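You operate a simulated robot arm through the tools that you are given. There is no shell and no other tool. Be economical: measure what you need, move in short steps, check, and stop when the job is done.

You run a simulated robot arm. Do the job below in one go: nothing can be reset, and whatever is moved stays where it is left.

## Task
Move the Mathis sticker back to its board, unclip the green box and take the egg out.
Fine: press the sticker flat; both clips open; lid and egg lie on the stool end of the table.

It is judged by the outcome, as a careful person would: the job done as asked, and still so three seconds after it is handed in. It fails if anything else is knocked over, pushed out of place, dropped, spilled or broken. A push-on lid holds only when it is set on centred and level and pressed home; a screw cap is set on level and turned clockwise until tight.

## Robot
A 6-joint arm with a two-finger parallel gripper, fixed in place. Base frame: the origin is at the foot of the arm, x ahead of it, y to its left, z up; the work surface is at about z = 0. Lengths are in m, angles in rad, forces in N, time in s.
With the tool pointing down near the work surface it reaches from about 0.14 to 0.58 m from the base axis. Its first joint turns from -1.152 to 1.152 rad. Payload 2.1 kg.
Tool frame: the origin (TCP) lies between the finger pads and is the grasp point; the fingertips stand 0.03 m ahead of it; z points along the fingers, y is the line along which they close. Largest opening 0.094 m; finger width 0.028, thickness 0.01; the body of the gripper, 0.05 by 0.096 m, starts 0.055 m behind the TCP.
Orientation is that of the tool frame in the base frame, as a unit quaternion [x, y, z, w]. With the fingers straight down and closing along the base's y, the tool's x points along the base's -x, its y along +y and its z along -z.

## Interface
- The arm moves only by the tool servo_tool. Its argument "targets" is a list of rows, each an object of numbers (a shift or turn left out is 0, a gripper value left out holds the last): "gripper": the gripper command, from -1 (shut) to 1 (fully open), values between in proportion; "x", "y", "z": the shift along the tool's x, y, z in units of 200 mm (1.0 is 200 mm); "rx", "ry", "rz": the turn, a rotation vector about the tool's x, y, z in units of 180 degrees (1.0 is 180 degrees). In form: [{"gripper": .., "x": .., "y": .., "z": .., "rx": .., "ry": .., "rz": ..}, ...]. A call has 1 to 20 rows; each row is the pose to reach, as a shift and turn from the pose commanded when the call began, along the tool's axes at that moment. A call with a number of a shift or a turn outside -1 to 1 is refused whole. Rows are played at 5 a second. More than 0.05 m and 0.15 rad between two rows, or a gripper value outside its range, and nothing of the call is played. A pose out of reach is approached as far as the arm can. The call stops where the force on the tool passes 40 N (or 10 N more than at its start, if that is more) or the arm is blocked; 0.2 s more then pass. The fingers move at their own pace (about 0.072 m/s each) and stop on an object; they squeeze with about 44 N. The grip force told is the motor's: it shows also when the fingers shut on nothing. Time passes only in rows, and 0.2 s behind the last, so rows that repeat a pose let the fingers close. The reply holds the time, the measured pose of the TCP, the force on the tool along the base axes, the opening and the grip force, in the units named above and with some noise, and new pictures: "views" is both (left out), scene, wrist or none.
- Cameras (640 x 400 px; columns grow to the right, rows downward): "scene" is fixed at [0.0573, -0.3711, 0.4856]; the picture's right is [0.78, -0.63, 0.00], its down [-0.35, -0.43, -0.84] and it looks along [0.53, 0.65, -0.55] (base axes); focal length 253 px, centre (320, 200). "wrist" rides on the gripper at [0.076, 0.014, -0.103] in the tool frame; the picture's right is [-0.18, 0.98, 0.00], its down [-0.75, -0.14, -0.64] and it looks along [-0.63, -0.12, 0.77] (tool axes); focal length 243 px, centre (320, 200). There is no depth. A picture from a camera that has moved, and an enlarged one, comes with that camera's place and axes in the base frame and with its lens.
- close_up(camera, box): a new picture of the part [left, top, right, bottom] of that camera's present view, enlarged. The clock stands still meanwhile.
- sign_off(): hands the job in; it is judged then, once.

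Go step by step. Nothing tells you positions but the pictures and the camera data: compare them with the known pose of the tool, close in by small moves and look again before you grip or let go. The budget is 120 turns and 170 pictures, counting those below and the enlarged ones. Unless the task says otherwise, let go and move clear before handing in, and close with one line.

The tools are called after "Request:" as a command line: name --argument value ..., lists and objects as JSON in quotes. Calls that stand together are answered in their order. servo_tool: Moves the arm, as the interface text tells. Its arguments: {"type":"object","properties":{"targets":{"type":"array"},"views":{"type":"string","enum":["both","scene","wrist","none"]}},"required":["targets"]} The other tools are called the same way: close_up (camera, box) takes an enlarged picture of a part of a camera's view; sign_off () hands the job in.

At the start:

```text
t: 0.0
tcp_pos: [0.2808, 0.1895, 0.3587]
orientation: [0.0, 1.0, -0.001, 0.002]
force: [0.0, -0.2, 0.1]
grip_width: 0.0942
finger_force: 0.0
```

scene: 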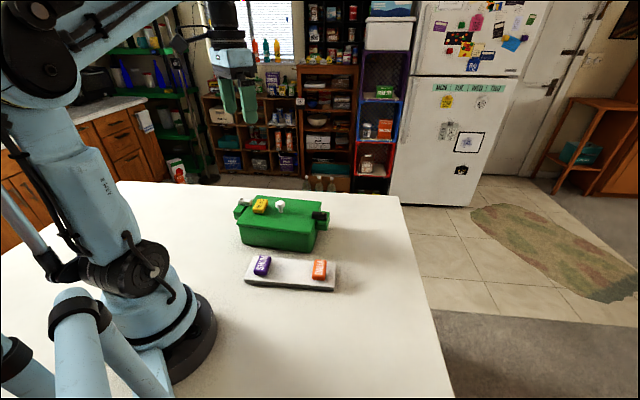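
wrist: 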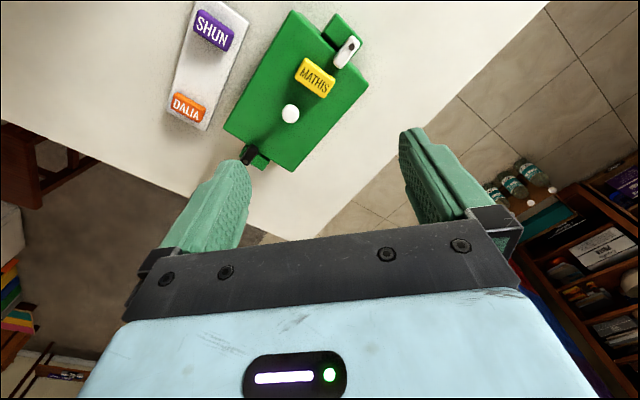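

I see a green box with a yellow Mathis sticker on its lid, a white knob, a clip at each end, and a white board with Shun and Dalia. First I look closer.

Request:
close_up --camera "scene" --box '[220, 180, 350, 300]'

Request:
close_up --camera "wrist" --box '[160, 0, 400, 180]'

Request:
close_up --camera "scene" --box '[0, 150, 640, 400]'

```text
3.33 times, centred on (285, 240) of scene
camera zoom: at [0.0573, -0.3711, 0.4856], right [0.78, -0.63, 0.0], down [-0.35, -0.43, -0.84], along [0.53, 0.65, -0.55], focal length 845 px, centre (437, 67)
```

zoom: 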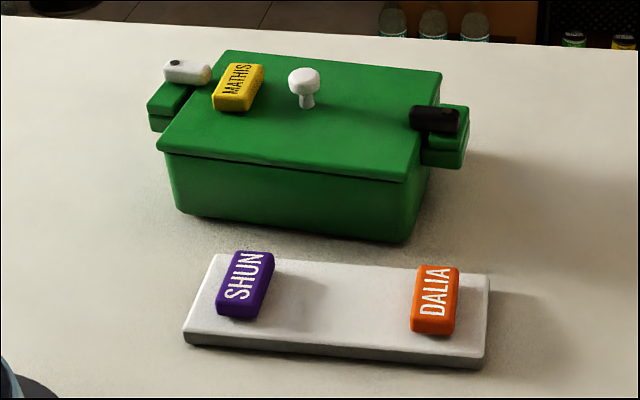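

```text
2.22 times, centred on (280, 90) of wrist
camera zoom: at [0.2037, 0.2031, 0.4604], right [0.18, 0.98, 0.0], down [0.75, -0.14, 0.64], along [0.63, -0.12, -0.77], focal length 539 px, centre (409, 444)
```

zoom: 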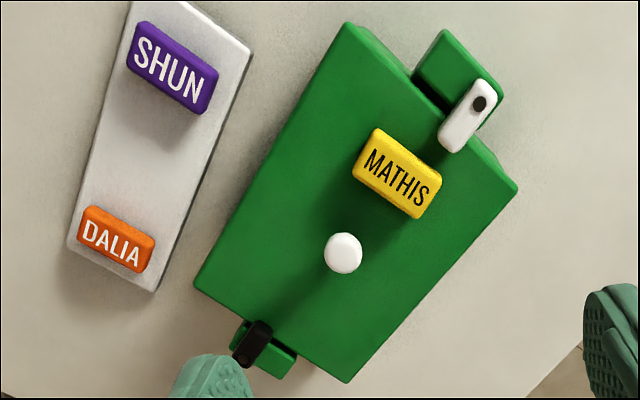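

```text
1.00 times, centred on (320, 275) of scene
camera zoom: at [0.0573, -0.3711, 0.4856], right [0.78, -0.63, 0.0], down [-0.35, -0.43, -0.84], along [0.53, 0.65, -0.55], focal length 253 px, centre (320, 125)
```

zoom: 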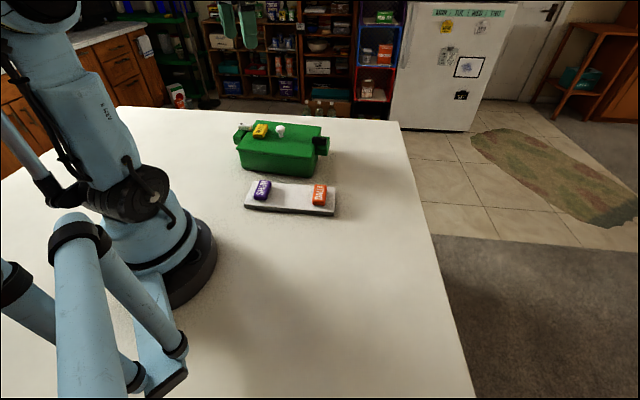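

Both ends of the box have a different clip, and the table lies at about 45° to the base. I turn the wrist camera to find the stool before anything else.

Request:
servo_tool --targets '[{"gripper": 1, "rz": 0.045}, {"rz": 0.09}, {"rz": 0.135}, {"rz": 0.18}, {"rz": 0.225}, {"rz": 0.27}, {"rz": 0.315}, {"rz": 0.36}, {"rz": 0.4}, {"rz": 0.4}]' --views "wrist"

```text
t: 2.2
tcp_pos: [0.2798, 0.1883, 0.3583]
orientation: [0.589, 0.808, 0.001, 0.001]
force: [-0.3, -0.3, -0.3]
grip_width: 0.094
finger_force: 0.0
camera wrist: at [0.2697, 0.2659, 0.4608], right [0.99, 0.13, 0.0], down [0.1, -0.76, 0.64], along [0.08, -0.64, -0.77], focal length 243 px, centre (320, 200)
```

wrist: 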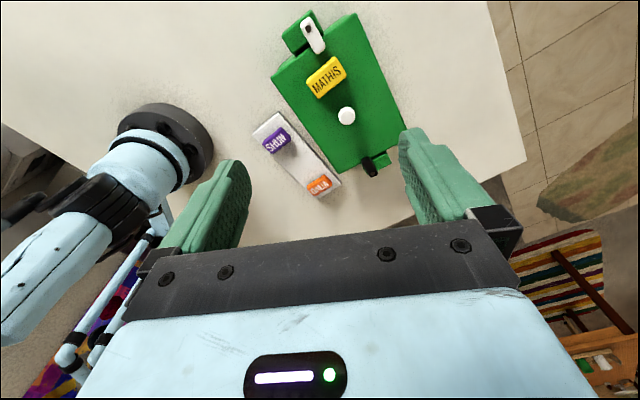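

The stool isn't clearly in view yet, so I tilt the camera upward and keep looking.

Request:
servo_tool --targets '[{"ry": -0.045}, {"ry": -0.09}, {"ry": -0.135}, {"ry": -0.18}, {"ry": -0.225}, {"ry": -0.25}]' --views "wrist"

```text
t: 3.6
tcp_pos: [0.2801, 0.1869, 0.3585]
orientation: [0.544, 0.746, -0.226, 0.31]
force: [-0.2, -0.6, 0.0]
grip_width: 0.0939
finger_force: 0.1
camera wrist: at [0.2549, 0.3131, 0.3762], right [0.97, 0.18, 0.13], down [-0.11, -0.12, 0.99], along [0.19, -0.98, -0.09], focal length 243 px, centre (320, 200)
```

wrist: 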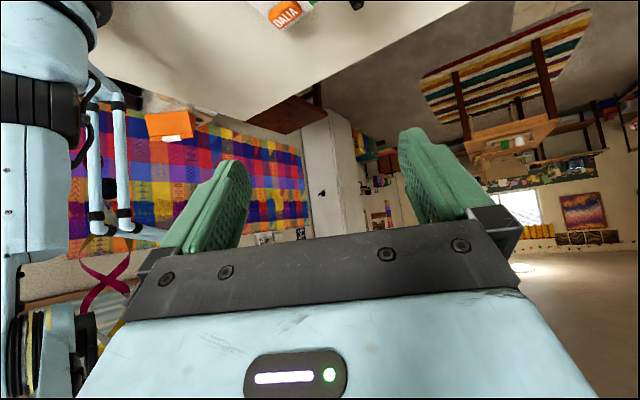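

Request:
close_up --camera "wrist" --box '[130, 40, 430, 230]'

Request:
close_up --camera "wrist" --box '[400, 0, 640, 160]'

```text
2.11 times, centred on (280, 135) of wrist
camera zoom: at [0.2549, 0.3131, 0.3762], right [0.97, 0.18, 0.13], down [-0.11, -0.12, 0.99], along [0.19, -0.98, -0.09], focal length 511 px, centre (404, 337)
```

zoom: 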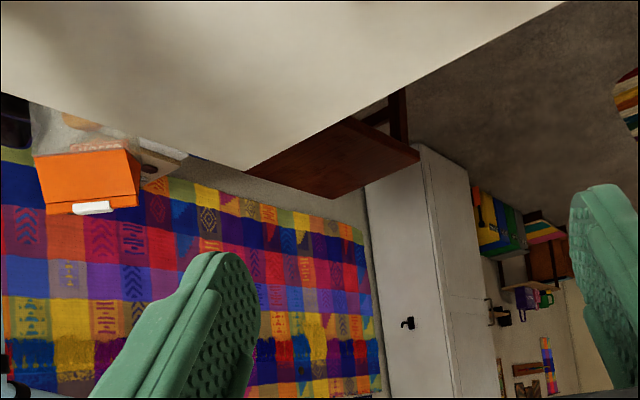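

```text
2.50 times, centred on (520, 80) of wrist
camera zoom: at [0.2549, 0.3131, 0.3762], right [0.97, 0.18, 0.13], down [-0.11, -0.12, 0.99], along [0.19, -0.98, -0.09], focal length 606 px, centre (-180, 500)
```

zoom: 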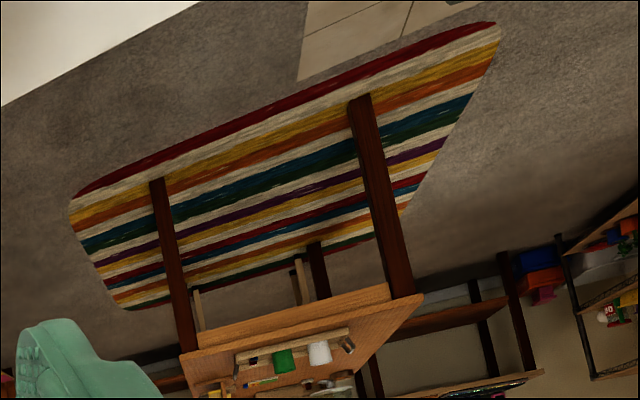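

The brown stool stands beyond the right-hand (−y, +x) edge of the table, so that's the stool end. I level the tool again.

Request:
servo_tool --targets '[{"ry": 0.045}, {"ry": 0.09}, {"ry": 0.135}, {"ry": 0.18}, {"ry": 0.225}, {"ry": 0.25}, {"ry": 0.25}]' --views "none"

Request:
servo_tool --targets '[{"rz": -0.045}, {"rz": -0.09}, {"rz": -0.135}, {"rz": -0.18}, {"rz": -0.225}, {"rz": -0.27}, {"rz": -0.315}, {"rz": -0.36}, {"rz": -0.405}, {"rz": -0.45}, {"rz": -0.495}, {"rz": -0.54}, {"rz": -0.585}, {"rz": -0.625}, {"rz": -0.625}]' --views "none"

```text
t: 5.2
tcp_pos: [0.2805, 0.1869, 0.3578]
orientation: [0.588, 0.809, 0.001, 0.0]
force: [0.1, -0.3, 0.3]
grip_width: 0.0942
finger_force: 0.0
```

```text
t: 8.4
tcp_pos: [0.2801, 0.1869, 0.3577]
orientation: [-0.347, 0.938, 0.0, 0.001]
force: [0.4, 0.3, 0.0]
grip_width: 0.0938
finger_force: 0.0
```

Request:
servo_tool --targets '[{"z": 0.2}, {"z": 0.4}, {"z": 0.6}, {"z": 0.6}]' --views "wrist"

Request:
close_up --camera "wrist" --box '[200, 0, 520, 200]'

```text
t: 9.4
tcp_pos: [0.2795, 0.1876, 0.2397]
orientation: [-0.346, 0.938, 0.0, 0.001]
force: [0.0, 0.4, -0.2]
grip_width: 0.0941
finger_force: 0.1
camera wrist: at [0.2113, 0.1511, 0.3409], right [-0.5, 0.87, 0.0], down [0.66, 0.38, 0.64], along [0.56, 0.32, -0.77], focal length 243 px, centre (320, 200)
```

wrist: 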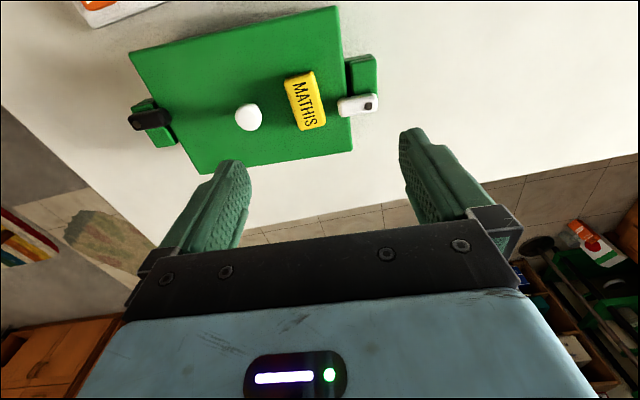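

```text
2.00 times, centred on (360, 100) of wrist
camera zoom: at [0.2113, 0.1511, 0.3409], right [-0.5, 0.87, 0.0], down [0.66, 0.38, 0.64], along [0.56, 0.32, -0.77], focal length 485 px, centre (240, 400)
```

zoom: 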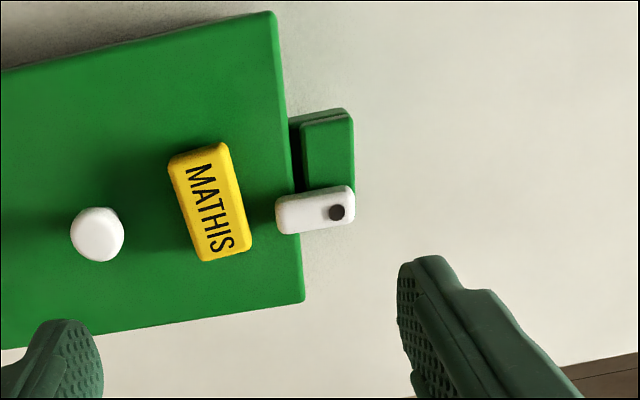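

Request:
close_up --camera "scene" --box '[228, 190, 276, 220]'

Request:
close_up --camera "scene" --box '[292, 200, 340, 230]'

Request:
close_up --camera "wrist" --box '[110, 70, 220, 150]'

```text
13.33 times, centred on (252, 205) of scene
camera zoom: at [0.0573, -0.3711, 0.4856], right [0.78, -0.63, 0.0], down [-0.35, -0.43, -0.84], along [0.53, 0.65, -0.55], focal length 3379 px, centre (1227, 133)
```

zoom: 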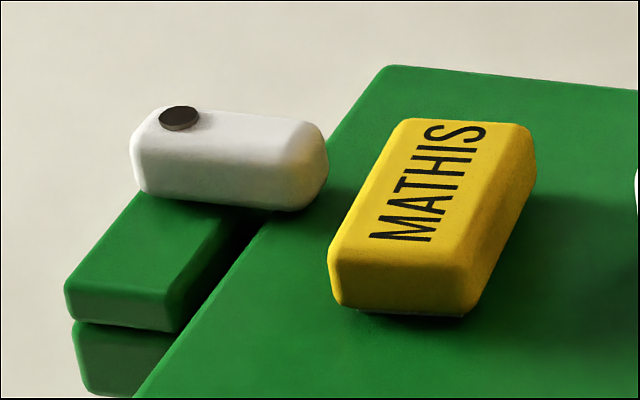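

```text
13.33 times, centred on (316, 215) of scene
camera zoom: at [0.0573, -0.3711, 0.4856], right [0.78, -0.63, 0.0], down [-0.35, -0.43, -0.84], along [0.53, 0.65, -0.55], focal length 3379 px, centre (373, 0)
```

zoom: 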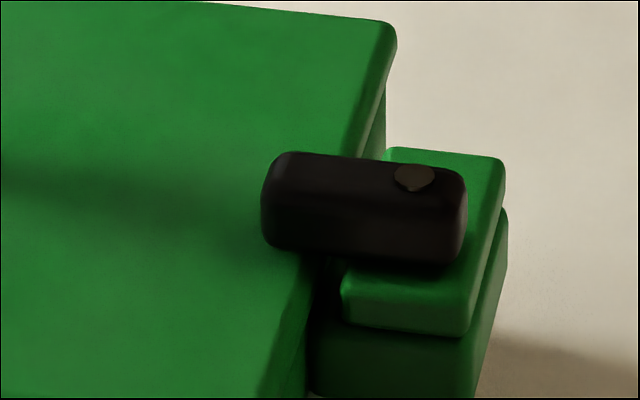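

```text
5.00 times, centred on (165, 110) of wrist
camera zoom: at [0.2113, 0.1511, 0.3409], right [-0.5, 0.87, 0.0], down [0.66, 0.38, 0.64], along [0.56, 0.32, -0.77], focal length 1213 px, centre (1095, 650)
```

zoom: 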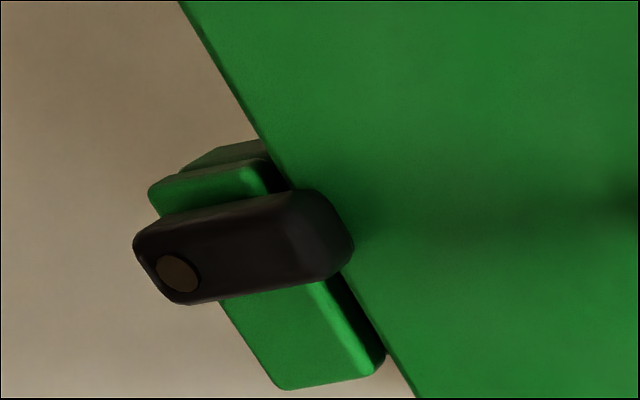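

Both clips are swivel bars on a pin at the outer end, overlapping the lid. I close the fingers and move beside the white one on its far side, high first.

Request:
servo_tool --targets '[{"gripper": -1, "x": -0.12, "y": 0.08, "z": 0.1}, {"x": -0.2575, "y": 0.151, "z": 0.25}, {"x": -0.2575, "y": 0.151, "z": 0.4}, {"x": -0.2575, "y": 0.151, "z": 0.45}, {"x": -0.2575, "y": 0.151, "z": 0.45}, {"x": -0.2575, "y": 0.151, "z": 0.45}]' --views "both"

Request:
close_up --camera "scene" --box '[220, 165, 300, 215]'

```text
t: 10.8
tcp_pos: [0.3002, 0.2435, 0.1482]
orientation: [-0.346, 0.938, 0.0, 0.001]
force: [-0.3, 0.4, -0.5]
grip_width: 0.0003
finger_force: 32.5
camera wrist: at [0.2326, 0.2072, 0.2506], right [-0.5, 0.87, 0.0], down [0.66, 0.38, 0.64], along [0.56, 0.32, -0.77], focal length 243 px, centre (320, 200)
```

scene: 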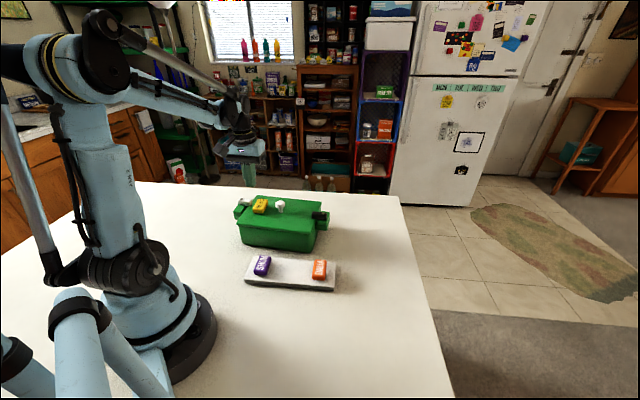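
wrist: 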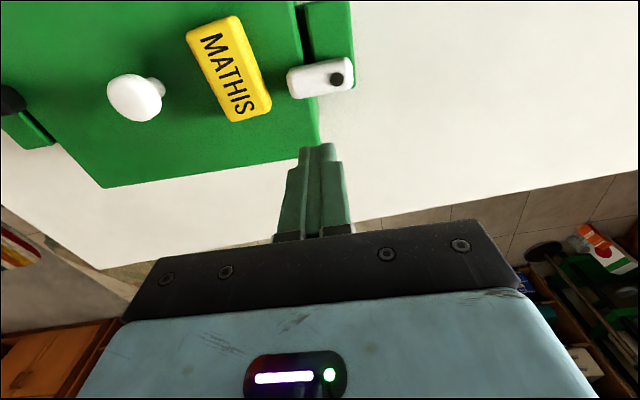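

```text
8.00 times, centred on (260, 190) of scene
camera zoom: at [0.0573, -0.3711, 0.4856], right [0.78, -0.63, 0.0], down [-0.35, -0.43, -0.84], along [0.53, 0.65, -0.55], focal length 2027 px, centre (800, 280)
```

zoom: 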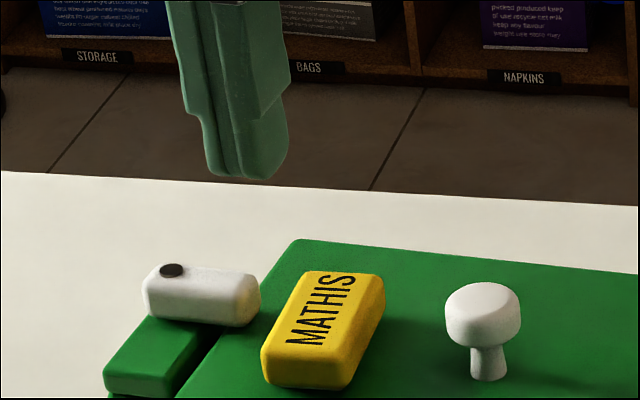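

The fingertips match the camera model. Now I lower beside the white clip and push its tongue in small steps toward the board side.

Request:
servo_tool --targets '[{"z": 0.1}, {"z": 0.19}, {"z": 0.19}, {"z": 0.19, "x": 0.03}, {"z": 0.19, "x": 0.06}, {"z": 0.19, "x": 0.08}, {"z": 0.19, "x": 0.1}]' --views "wrist"

Request:
close_up --camera "scene" --box '[220, 165, 300, 215]'

```text
t: 12.4
tcp_pos: [0.2845, 0.2309, 0.1095]
orientation: [-0.345, 0.939, 0.0, 0.001]
force: [4.2, -1.2, 2.0]
grip_width: 0.0
finger_force: 33.1
camera wrist: at [0.2175, 0.1939, 0.2121], right [-0.5, 0.87, 0.0], down [0.66, 0.38, 0.64], along [0.56, 0.32, -0.77], focal length 243 px, centre (320, 200)
```

wrist: 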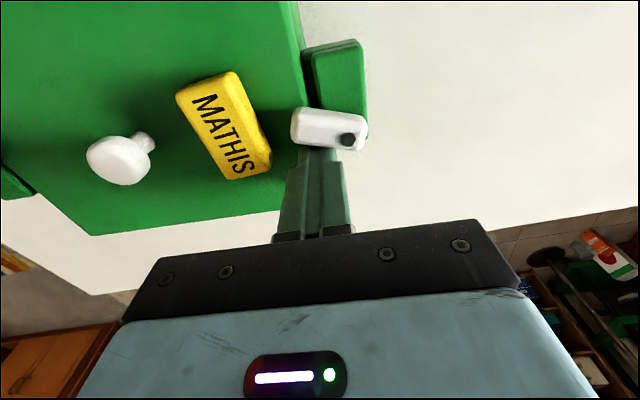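

```text
8.00 times, centred on (260, 190) of scene
camera zoom: at [0.0573, -0.3711, 0.4856], right [0.78, -0.63, 0.0], down [-0.35, -0.43, -0.84], along [0.53, 0.65, -0.55], focal length 2027 px, centre (800, 280)
```

zoom: 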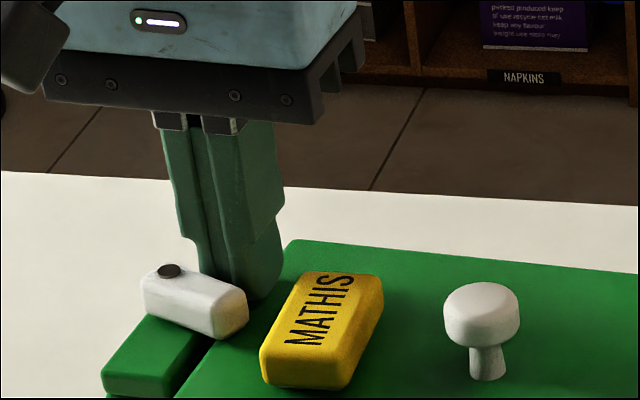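

The white clip swivels with about 4 N. I keep pushing, then sweep slightly outward to finish the turn.

Request:
servo_tool --targets '[{"x": 0.03}, {"x": 0.06}, {"x": 0.09}, {"x": 0.12}, {"x": 0.15}, {"x": 0.15}]' --views "wrist"

Request:
close_up --camera "scene" --box '[220, 165, 300, 215]'

```text
t: 13.8
tcp_pos: [0.262, 0.211, 0.1106]
orientation: [-0.345, 0.938, 0.001, 0.0]
force: [-1.0, 0.1, 0.7]
grip_width: 0.0
finger_force: 33.3
camera wrist: at [0.1947, 0.1739, 0.2128], right [-0.5, 0.87, 0.0], down [0.66, 0.38, 0.64], along [0.56, 0.32, -0.77], focal length 243 px, centre (320, 200)
```

wrist: 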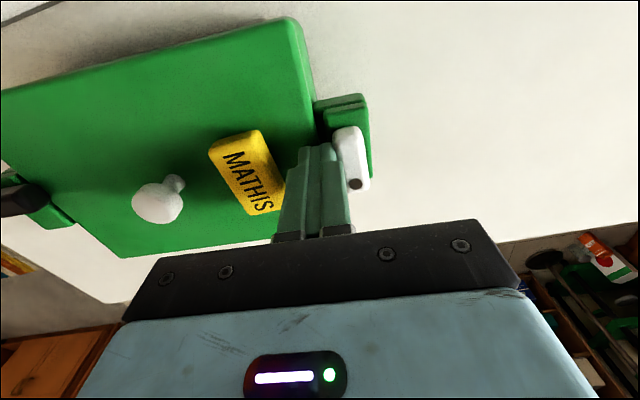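

```text
8.00 times, centred on (260, 190) of scene
camera zoom: at [0.0573, -0.3711, 0.4856], right [0.78, -0.63, 0.0], down [-0.35, -0.43, -0.84], along [0.53, 0.65, -0.55], focal length 2027 px, centre (800, 280)
```

zoom: 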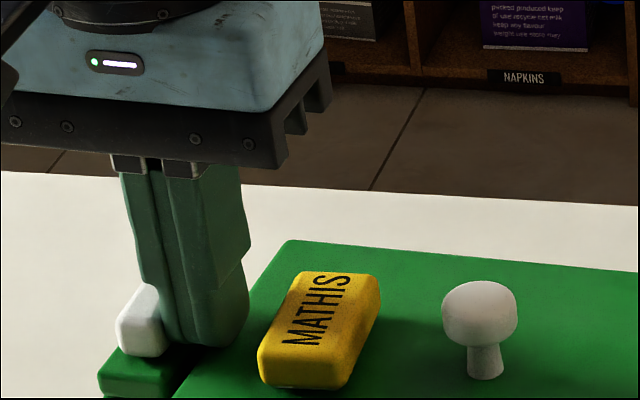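

White clip now lies along its ledge, off the lid. I nudge it a touch more, rise, and travel toward the black clip.

Request:
servo_tool --targets '[{"y": 0.03}, {"y": 0.03}, {"y": 0.0, "z": 0}, {"z": -0.2}, {"z": -0.4}, {"z": -0.4, "y": -0.2}, {"z": -0.4, "y": -0.4}, {"z": -0.4, "y": -0.6}, {"z": -0.4, "y": -0.8}, {"z": -0.4, "y": -0.8}]' --views "scene"

Request:
close_up --camera "scene" --box '[220, 180, 350, 300]'

```text
t: 16.0
tcp_pos: [0.365, 0.0905, 0.1912]
orientation: [-0.346, 0.938, 0.0, 0.001]
force: [0.0, -0.2, -0.1]
grip_width: 0.0
finger_force: 32.6
```

scene: 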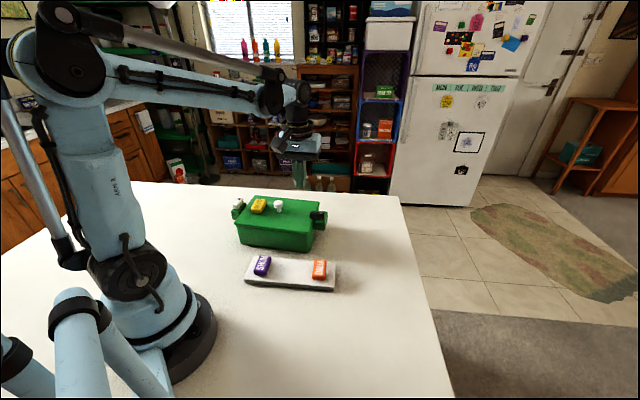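

```text
3.33 times, centred on (285, 240) of scene
camera zoom: at [0.0573, -0.3711, 0.4856], right [0.78, -0.63, 0.0], down [-0.35, -0.43, -0.84], along [0.53, 0.65, -0.55], focal length 845 px, centre (437, 67)
```

zoom: 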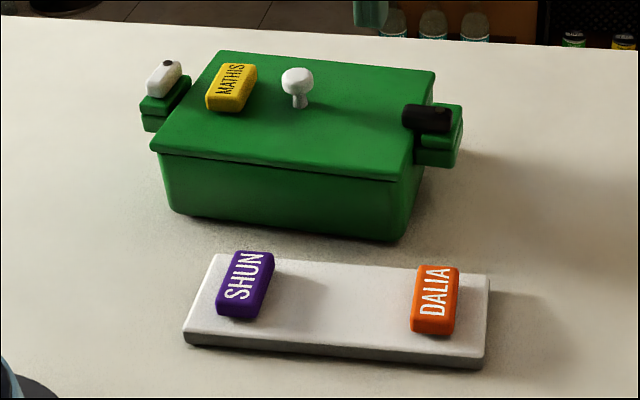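

The box crept about 5 mm during the last outward nudge, so I'll skip that on the other side. Next I move to the board side of the black clip and check.

Request:
servo_tool --targets '[{"x": 0.1, "y": -0.1}, {"x": 0.185, "y": -0.19, "z": 0.1}, {"x": 0.185, "y": -0.19, "z": 0.2}, {"x": 0.185, "y": -0.19, "z": 0.2}]' --views "wrist"

Request:
close_up --camera "scene" --box '[260, 180, 340, 230]'

```text
t: 17.0
tcp_pos: [0.363, 0.0363, 0.1505]
orientation: [-0.346, 0.938, 0.0, 0.001]
force: [-0.6, -0.7, -0.4]
grip_width: 0.0
finger_force: 33.2
camera wrist: at [0.2954, -0.0003, 0.2527], right [-0.5, 0.87, 0.0], down [0.66, 0.38, 0.64], along [0.56, 0.32, -0.77], focal length 243 px, centre (320, 200)
```

wrist: 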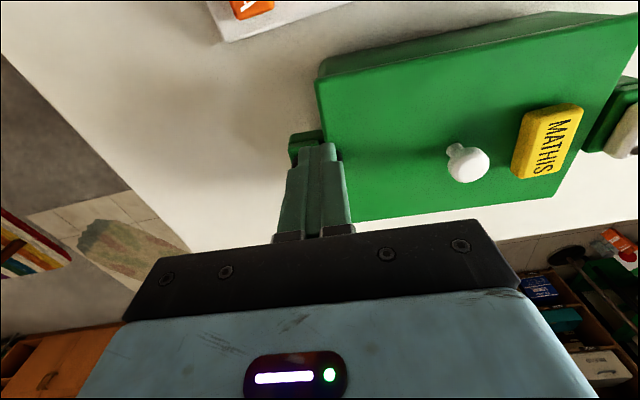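

```text
8.00 times, centred on (300, 205) of scene
camera zoom: at [0.0573, -0.3711, 0.4856], right [0.78, -0.63, 0.0], down [-0.35, -0.43, -0.84], along [0.53, 0.65, -0.55], focal length 2027 px, centre (480, 160)
```

zoom: 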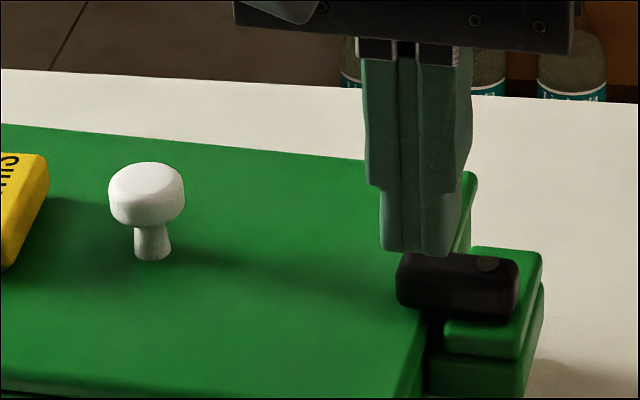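

The fingers are lined up with the black clip's tongue. I lower and push away from the board.

Request:
servo_tool --targets '[{"z": 0.1}, {"z": 0.2}, {"z": 0.2}, {"z": 0.2, "x": -0.03}, {"z": 0.2, "x": -0.06}, {"z": 0.2, "x": -0.09}, {"z": 0.2, "x": -0.12}, {"z": 0.2, "x": -0.15}]' --views "wrist"

Request:
close_up --camera "scene" --box '[260, 180, 340, 230]'

```text
t: 18.8
tcp_pos: [0.3848, 0.0572, 0.1106]
orientation: [-0.346, 0.938, -0.001, 0.001]
force: [-1.1, 0.1, 0.1]
grip_width: 0.0
finger_force: 33.3
camera wrist: at [0.3183, 0.019, 0.2123], right [-0.5, 0.87, 0.0], down [0.66, 0.38, 0.64], along [0.56, 0.32, -0.77], focal length 243 px, centre (320, 200)
```

wrist: 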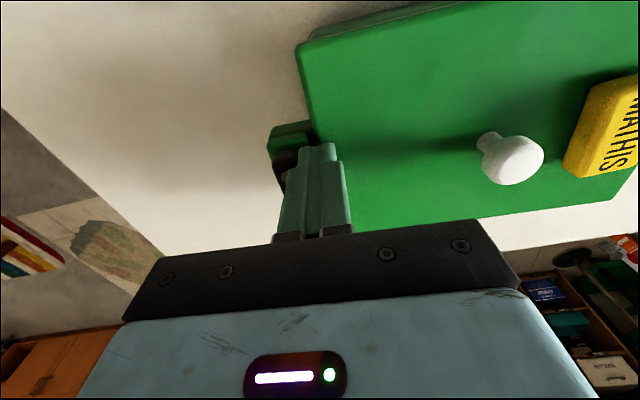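

```text
8.00 times, centred on (300, 205) of scene
camera zoom: at [0.0573, -0.3711, 0.4856], right [0.78, -0.63, 0.0], down [-0.35, -0.43, -0.84], along [0.53, 0.65, -0.55], focal length 2027 px, centre (480, 160)
```

zoom: 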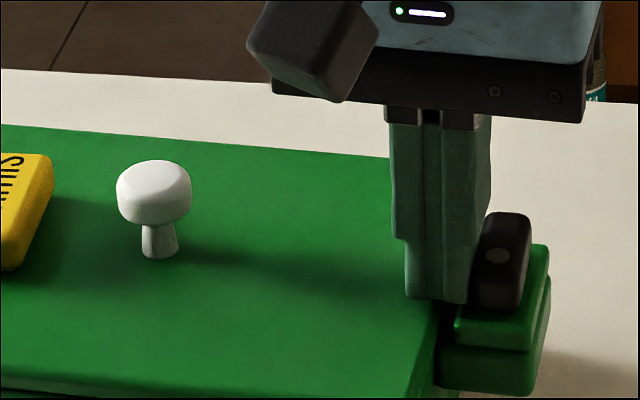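

Both clips are open. Now I rise and move over the Mathis sticker with the fingers part open.

Request:
servo_tool --targets '[{"z": -0.2}, {"z": -0.4}, {"z": -0.4, "y": 0.2}, {"z": -0.4, "y": 0.4, "gripper": 0.3}, {"z": -0.4, "y": 0.6}, {"z": -0.4, "y": 0.79}, {"z": -0.4, "y": 0.79}]' --views "wrist"

Request:
close_up --camera "scene" --box '[220, 165, 300, 215]'

Request:
close_up --camera "scene" --box '[220, 180, 350, 300]'

```text
t: 20.4
tcp_pos: [0.2819, 0.1756, 0.1913]
orientation: [-0.345, 0.939, 0.0, 0.0]
force: [-0.1, -0.3, 0.0]
grip_width: 0.0612
finger_force: 0.1
camera wrist: at [0.2142, 0.1381, 0.2931], right [-0.5, 0.87, 0.0], down [0.66, 0.38, 0.64], along [0.56, 0.32, -0.77], focal length 243 px, centre (320, 200)
```

wrist: 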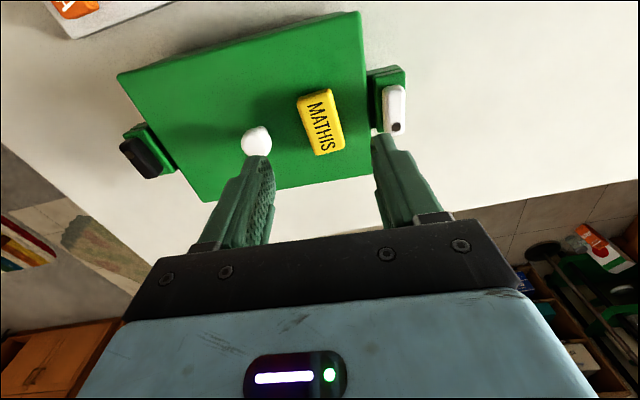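

```text
8.00 times, centred on (260, 190) of scene
camera zoom: at [0.0573, -0.3711, 0.4856], right [0.78, -0.63, 0.0], down [-0.35, -0.43, -0.84], along [0.53, 0.65, -0.55], focal length 2027 px, centre (800, 280)
```

zoom: 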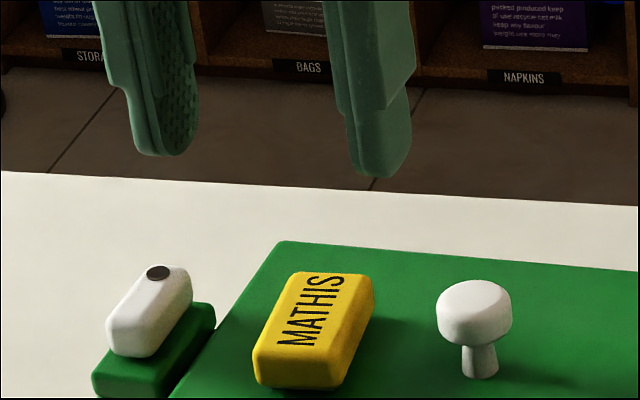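

```text
3.33 times, centred on (285, 240) of scene
camera zoom: at [0.0573, -0.3711, 0.4856], right [0.78, -0.63, 0.0], down [-0.35, -0.43, -0.84], along [0.53, 0.65, -0.55], focal length 845 px, centre (437, 67)
```

zoom: 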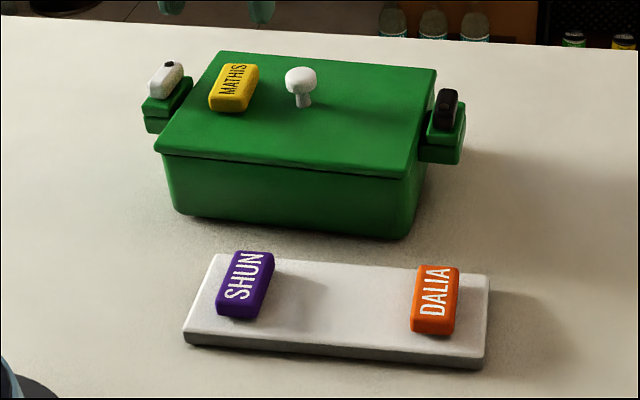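

Everything stayed put. I align over the sticker (turned about 6°) and go lower to check.

Request:
servo_tool --targets '[{"gripper": 0.12, "x": -0.1, "y": 0.009, "rz": -0.033, "z": 0.1}, {"x": -0.1, "y": 0.009, "rz": -0.033, "z": 0.2}, {"x": -0.1, "y": 0.009, "rz": -0.033, "z": 0.28}, {"x": -0.1, "y": 0.009, "rz": -0.033, "z": 0.28}]' --views "wrist"

Request:
close_up --camera "scene" --box '[220, 165, 300, 215]'

```text
t: 21.4
tcp_pos: [0.2964, 0.1909, 0.1355]
orientation: [-0.394, 0.919, 0.001, 0.001]
force: [0.1, -0.6, 0.3]
grip_width: 0.0526
finger_force: 0.1
camera wrist: at [0.2335, 0.1466, 0.2365], right [-0.59, 0.81, 0.0], down [0.62, 0.45, 0.64], along [0.52, 0.38, -0.77], focal length 243 px, centre (320, 200)
```

wrist: 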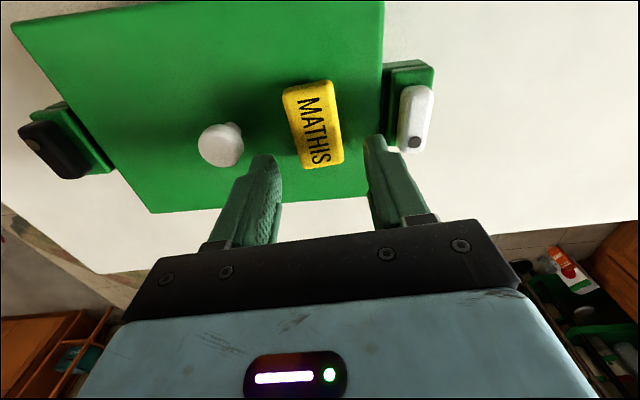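

```text
8.00 times, centred on (260, 190) of scene
camera zoom: at [0.0573, -0.3711, 0.4856], right [0.78, -0.63, 0.0], down [-0.35, -0.43, -0.84], along [0.53, 0.65, -0.55], focal length 2027 px, centre (800, 280)
```

zoom: 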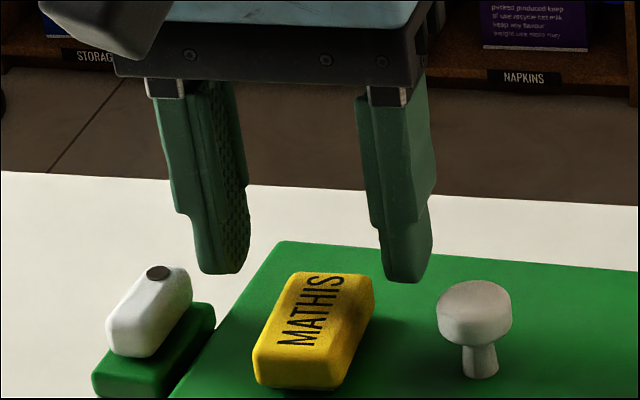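

Aligned well. I lower around the sticker and close.

Request:
servo_tool --targets '[{"x": -0.015, "z": 0.08}, {"x": -0.015, "z": 0.14}, {"x": -0.015, "z": 0.147}, {"x": -0.015, "z": 0.147, "gripper": -1}, {"x": -0.015, "z": 0.147}, {"x": -0.015, "z": 0.147}]' --views "wrist"

Request:
close_up --camera "scene" --box '[220, 165, 300, 215]'

```text
t: 22.1
tcp_pos: [0.2992, 0.1921, 0.109]
orientation: [-0.394, 0.919, 0.0, -0.001]
force: [-1.2, -0.4, 13.6]
grip_width: 0.0526
finger_force: 0.0
stopped in row 3: the force on the tool passed its limit (the readings are from after the stop); the commanded pose is now the measured one
camera wrist: at [0.2361, 0.1491, 0.211], right [-0.59, 0.81, 0.0], down [0.62, 0.45, 0.64], along [0.52, 0.37, -0.77], focal length 243 px, centre (320, 200)
```

wrist: 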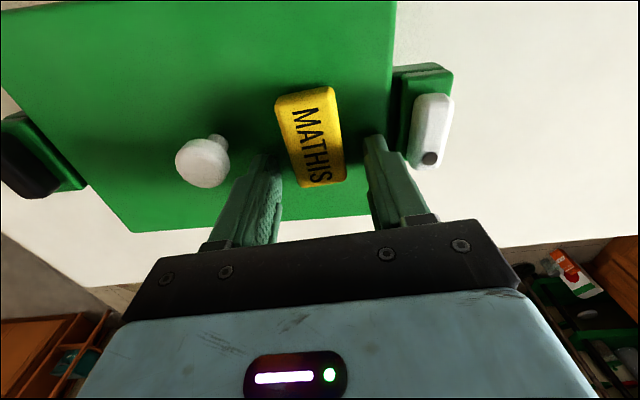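

```text
8.00 times, centred on (260, 190) of scene
camera zoom: at [0.0573, -0.3712, 0.4856], right [0.78, -0.63, 0.0], down [-0.34, -0.43, -0.84], along [0.53, 0.65, -0.55], focal length 2027 px, centre (800, 280)
```

zoom: 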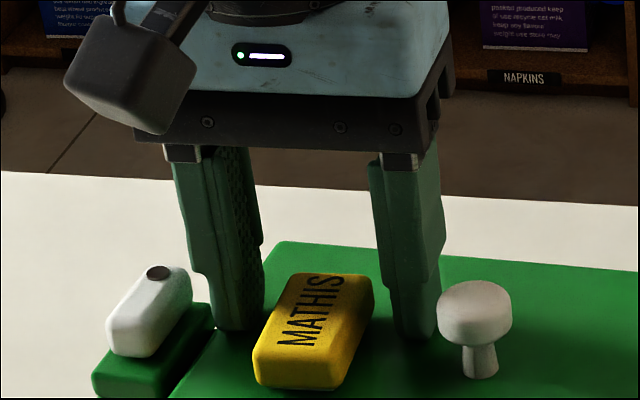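

The fingertips touched the lid top at about z = 0.078. I lift 2 mm, recentre slightly, and close on the sticker.

Request:
servo_tool --targets '[{"z": -0.012}, {"z": -0.012, "x": 0.02, "y": -0.007}, {"z": -0.012, "x": 0.02, "y": -0.007, "gripper": -1}, {"z": -0.012, "x": 0.02, "y": -0.007}, {"z": -0.012, "x": 0.02, "y": -0.007}, {"z": -0.012, "x": 0.02, "y": -0.007}]' --views "wrist"

Request:
close_up --camera "scene" --box '[220, 165, 300, 215]'

```text
t: 23.5
tcp_pos: [0.2972, 0.1881, 0.1108]
orientation: [-0.394, 0.919, 0.0, -0.001]
force: [-0.1, 0.3, 0.0]
grip_width: 0.0267
finger_force: 44.0
camera wrist: at [0.2351, 0.1451, 0.2124], right [-0.58, 0.81, 0.0], down [0.62, 0.45, 0.64], along [0.52, 0.37, -0.77], focal length 243 px, centre (320, 200)
```

wrist: 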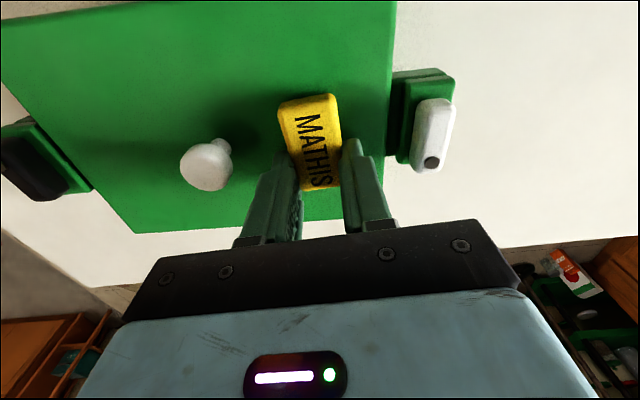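

```text
8.00 times, centred on (260, 190) of scene
camera zoom: at [0.0573, -0.3711, 0.4856], right [0.78, -0.63, 0.0], down [-0.35, -0.43, -0.84], along [0.53, 0.65, -0.55], focal length 2027 px, centre (800, 280)
```

zoom: 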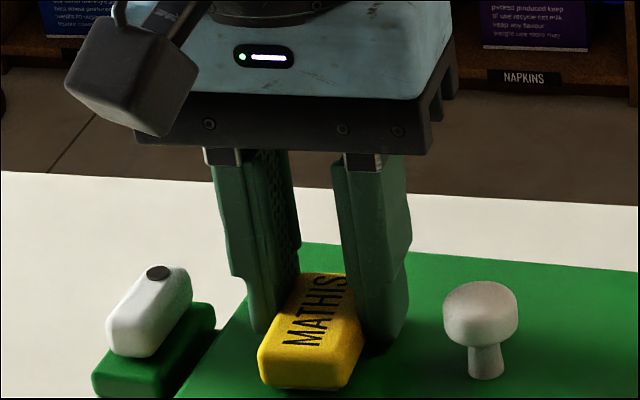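

The grip is off toward the S end, so I regrip about 8 mm nearer the middle.

Request:
servo_tool --targets '[{"gripper": 0.0}, {"gripper": 0.0}, {"x": 0.04}, {"x": 0.04, "gripper": -1}, {"x": 0.04}, {"x": 0.04}, {"x": 0.04}]' --views "wrist"

Request:
close_up --camera "scene" --box '[220, 165, 300, 215]'

```text
t: 25.1
tcp_pos: [0.292, 0.1832, 0.1104]
orientation: [-0.394, 0.919, -0.001, -0.001]
force: [0.4, -0.3, 1.2]
grip_width: 0.0266
finger_force: 43.9
camera wrist: at [0.2295, 0.1392, 0.2125], right [-0.58, 0.81, 0.0], down [0.62, 0.45, 0.64], along [0.52, 0.38, -0.77], focal length 243 px, centre (320, 200)
```

wrist: 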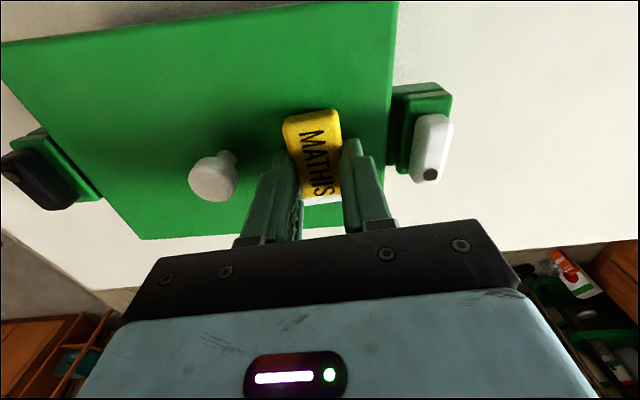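

```text
8.00 times, centred on (260, 190) of scene
camera zoom: at [0.0573, -0.3711, 0.4856], right [0.78, -0.63, 0.0], down [-0.35, -0.43, -0.84], along [0.53, 0.65, -0.55], focal length 2027 px, centre (800, 280)
```

zoom: 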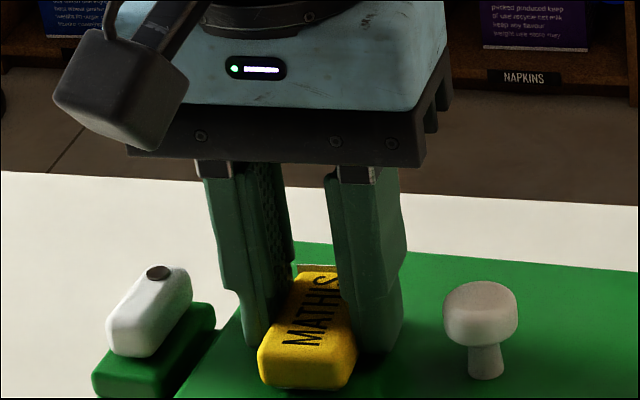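

Request:
servo_tool --targets '[{"z": -0.02}, {"z": -0.05}, {"z": -0.1}, {"z": -0.15}, {"z": -0.15}]' --views "wrist"

Request:
close_up --camera "scene" --box '[220, 180, 350, 300]'

```text
t: 26.3
tcp_pos: [0.2926, 0.184, 0.1418]
orientation: [-0.394, 0.919, -0.001, -0.001]
force: [-0.7, -0.1, -0.6]
grip_width: 0.0267
finger_force: 44.1
camera wrist: at [0.2296, 0.1395, 0.2426], right [-0.58, 0.81, 0.0], down [0.62, 0.45, 0.64], along [0.52, 0.38, -0.77], focal length 243 px, centre (320, 200)
```

wrist: 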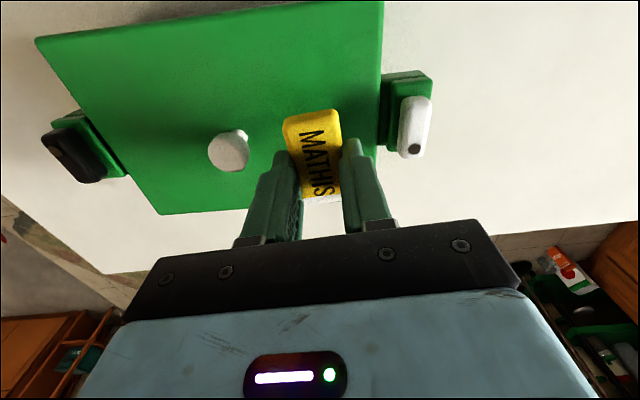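

```text
3.33 times, centred on (285, 240) of scene
camera zoom: at [0.0573, -0.3711, 0.4856], right [0.78, -0.63, 0.0], down [-0.35, -0.43, -0.84], along [0.53, 0.65, -0.55], focal length 845 px, centre (437, 67)
```

zoom: 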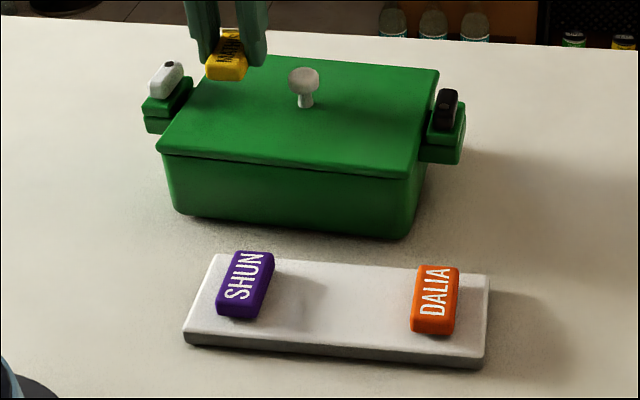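

Sticker is off cleanly and the lid stayed. I carry it over the board's middle gap and stop high to check alignment.

Request:
servo_tool --targets '[{"z": -0.2}, {"z": -0.2, "x": 0.16, "y": -0.114}, {"z": -0.2, "x": 0.32, "y": -0.228}, {"z": -0.2, "x": 0.48, "y": -0.343}, {"z": -0.2, "x": 0.64, "y": -0.457}, {"z": -0.2, "x": 0.8, "y": -0.571}, {"z": 0.0, "x": 0.8, "y": -0.571}, {"z": 0.2, "x": 0.8, "y": -0.571}, {"z": 0.25, "x": 0.8, "y": -0.571}, {"z": 0.25, "x": 0.8, "y": -0.571}]' --views "wrist"

Request:
close_up --camera "scene" --box '[235, 220, 347, 300]'

```text
t: 28.5
tcp_pos: [0.2639, -0.0118, 0.0909]
orientation: [-0.394, 0.919, 0.0, -0.002]
force: [-0.4, 0.3, -1.0]
grip_width: 0.0267
finger_force: 43.4
camera wrist: at [0.2012, -0.0551, 0.193], right [-0.59, 0.81, 0.0], down [0.62, 0.45, 0.64], along [0.52, 0.38, -0.77], focal length 243 px, centre (320, 200)
```

wrist: 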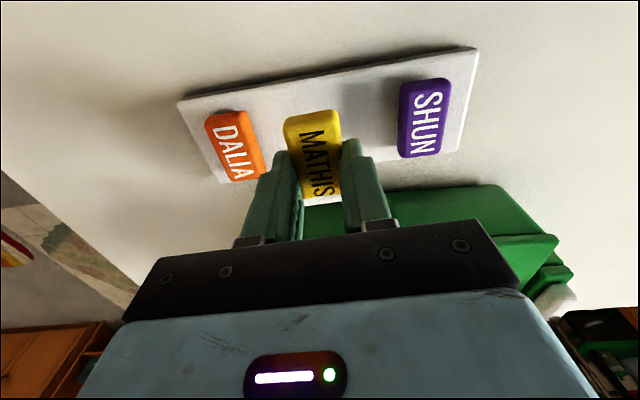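

```text
5.00 times, centred on (291, 260) of scene
camera zoom: at [0.0573, -0.3711, 0.4856], right [0.78, -0.63, 0.0], down [-0.35, -0.43, -0.84], along [0.53, 0.65, -0.55], focal length 1267 px, centre (465, -100)
```

zoom: 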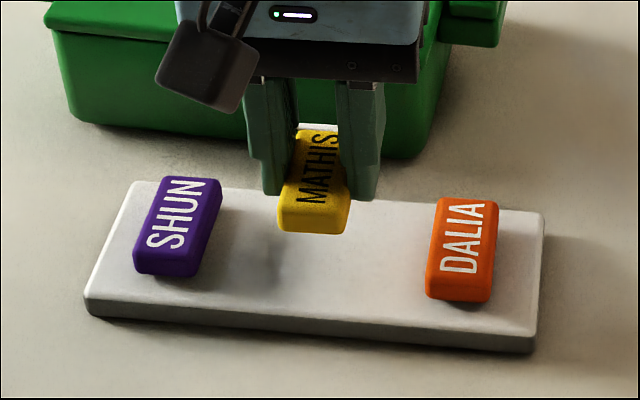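

Alignment is within a few mm. I nudge it and lower in fine steps until it touches.

Request:
servo_tool --targets '[{"x": -0.016, "y": 0.013, "z": 0.08}, {"x": -0.016, "y": 0.013, "z": 0.15}, {"x": -0.016, "y": 0.013, "z": 0.165}, {"x": -0.016, "y": 0.013, "z": 0.165}]' --views "wrist"

Request:
close_up --camera "scene" --box '[235, 220, 347, 300]'

```text
t: 29.5
tcp_pos: [0.2629, -0.0073, 0.0576]
orientation: [-0.394, 0.919, -0.001, -0.001]
force: [0.4, 0.7, 0.0]
grip_width: 0.0265
finger_force: 44.4
camera wrist: at [0.2009, -0.0509, 0.1595], right [-0.58, 0.81, 0.0], down [0.62, 0.45, 0.64], along [0.52, 0.38, -0.77], focal length 243 px, centre (320, 200)
```

wrist: 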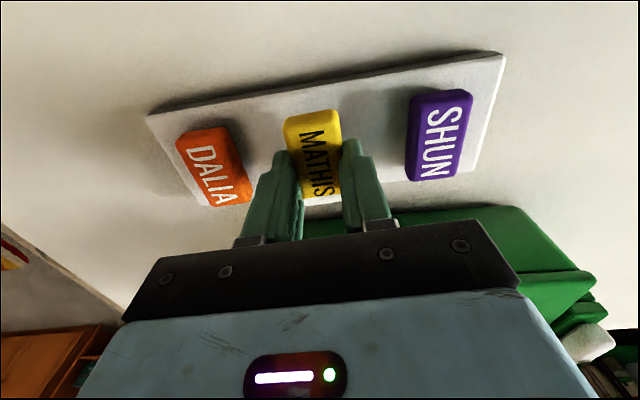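

```text
5.00 times, centred on (291, 260) of scene
camera zoom: at [0.0573, -0.3711, 0.4856], right [0.78, -0.63, 0.0], down [-0.35, -0.43, -0.84], along [0.53, 0.65, -0.55], focal length 1267 px, centre (465, -100)
```

zoom: 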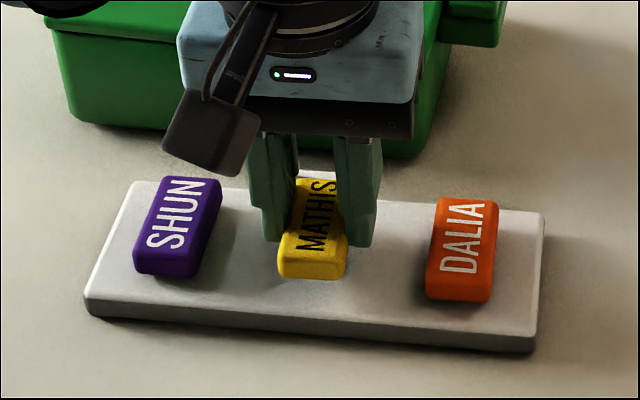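

Nearly down; the last few millimetres in tiny steps.

Request:
servo_tool --targets '[{"z": 0.015}, {"z": 0.025}, {"z": 0.032}, {"z": 0.038}, {"z": 0.044}, {"z": 0.05}, {"z": 0.056}]' --views "wrist"

Request:
close_up --camera "scene" --box '[235, 220, 347, 300]'

```text
t: 31.1
tcp_pos: [0.2627, -0.0063, 0.0468]
orientation: [-0.393, 0.919, -0.001, 0.0]
force: [-0.6, 1.3, 7.3]
grip_width: 0.0265
finger_force: 44.2
camera wrist: at [0.2016, -0.0517, 0.1492], right [-0.58, 0.81, 0.0], down [0.62, 0.45, 0.64], along [0.52, 0.38, -0.77], focal length 243 px, centre (320, 200)
```

wrist: 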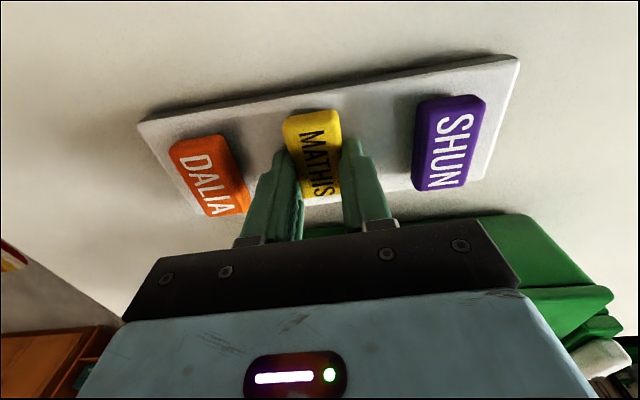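

```text
5.00 times, centred on (291, 260) of scene
camera zoom: at [0.0573, -0.3711, 0.4856], right [0.78, -0.63, 0.0], down [-0.34, -0.43, -0.84], along [0.53, 0.65, -0.55], focal length 1267 px, centre (465, -100)
```

zoom: 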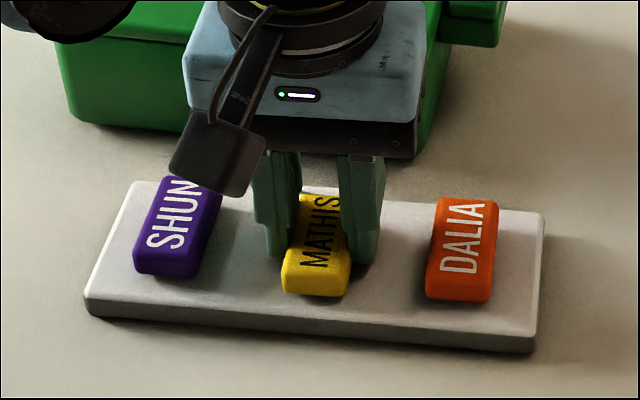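

Contact with about 7 N. I press a bit more, open, and lift clear.

Request:
servo_tool --targets '[{"z": 0.01}, {"z": 0.015}, {"z": 0.015}]' --views "none"

Request:
servo_tool --targets '[{"z": -0.015, "gripper": 0.0}, {"z": -0.015}, {"z": -0.015}, {"z": -0.2}, {"z": -0.3}]' --views "wrist"

Request:
close_up --camera "scene" --box '[235, 220, 347, 300]'

```text
t: 31.4
tcp_pos: [0.2639, -0.0074, 0.0467]
orientation: [-0.394, 0.919, 0.0, -0.002]
force: [-1.0, 0.3, 23.8]
grip_width: 0.0266
finger_force: 43.7
stopped in row 1: the force on the tool passed its limit (the readings are from after the stop); the commanded pose is now the measured one
```

```text
t: 32.6
tcp_pos: [0.2639, -0.0078, 0.1041]
orientation: [-0.394, 0.919, 0.0, -0.003]
force: [1.1, 0.7, 0.0]
grip_width: 0.0472
finger_force: 0.0
camera wrist: at [0.2017, -0.0515, 0.2068], right [-0.58, 0.81, 0.0], down [0.62, 0.45, 0.64], along [0.52, 0.37, -0.77], focal length 243 px, centre (320, 200)
```

wrist: 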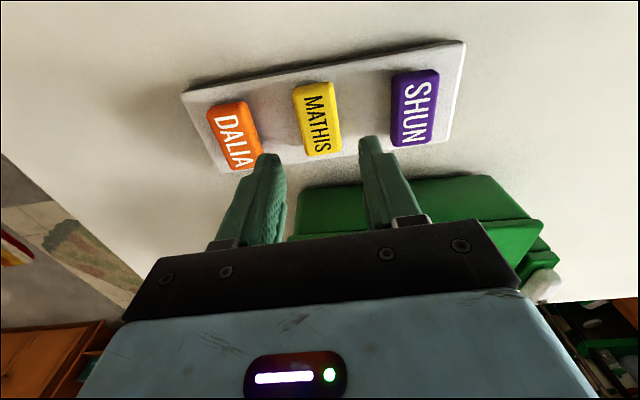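

```text
5.00 times, centred on (291, 260) of scene
camera zoom: at [0.0573, -0.3711, 0.4856], right [0.78, -0.63, 0.0], down [-0.35, -0.43, -0.84], along [0.53, 0.65, -0.55], focal length 1267 px, centre (465, -100)
```

zoom: 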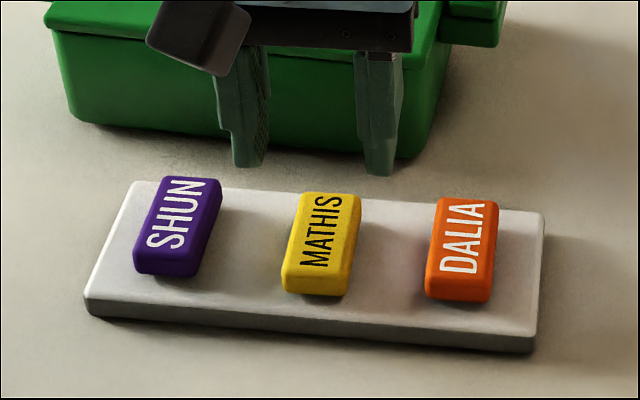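

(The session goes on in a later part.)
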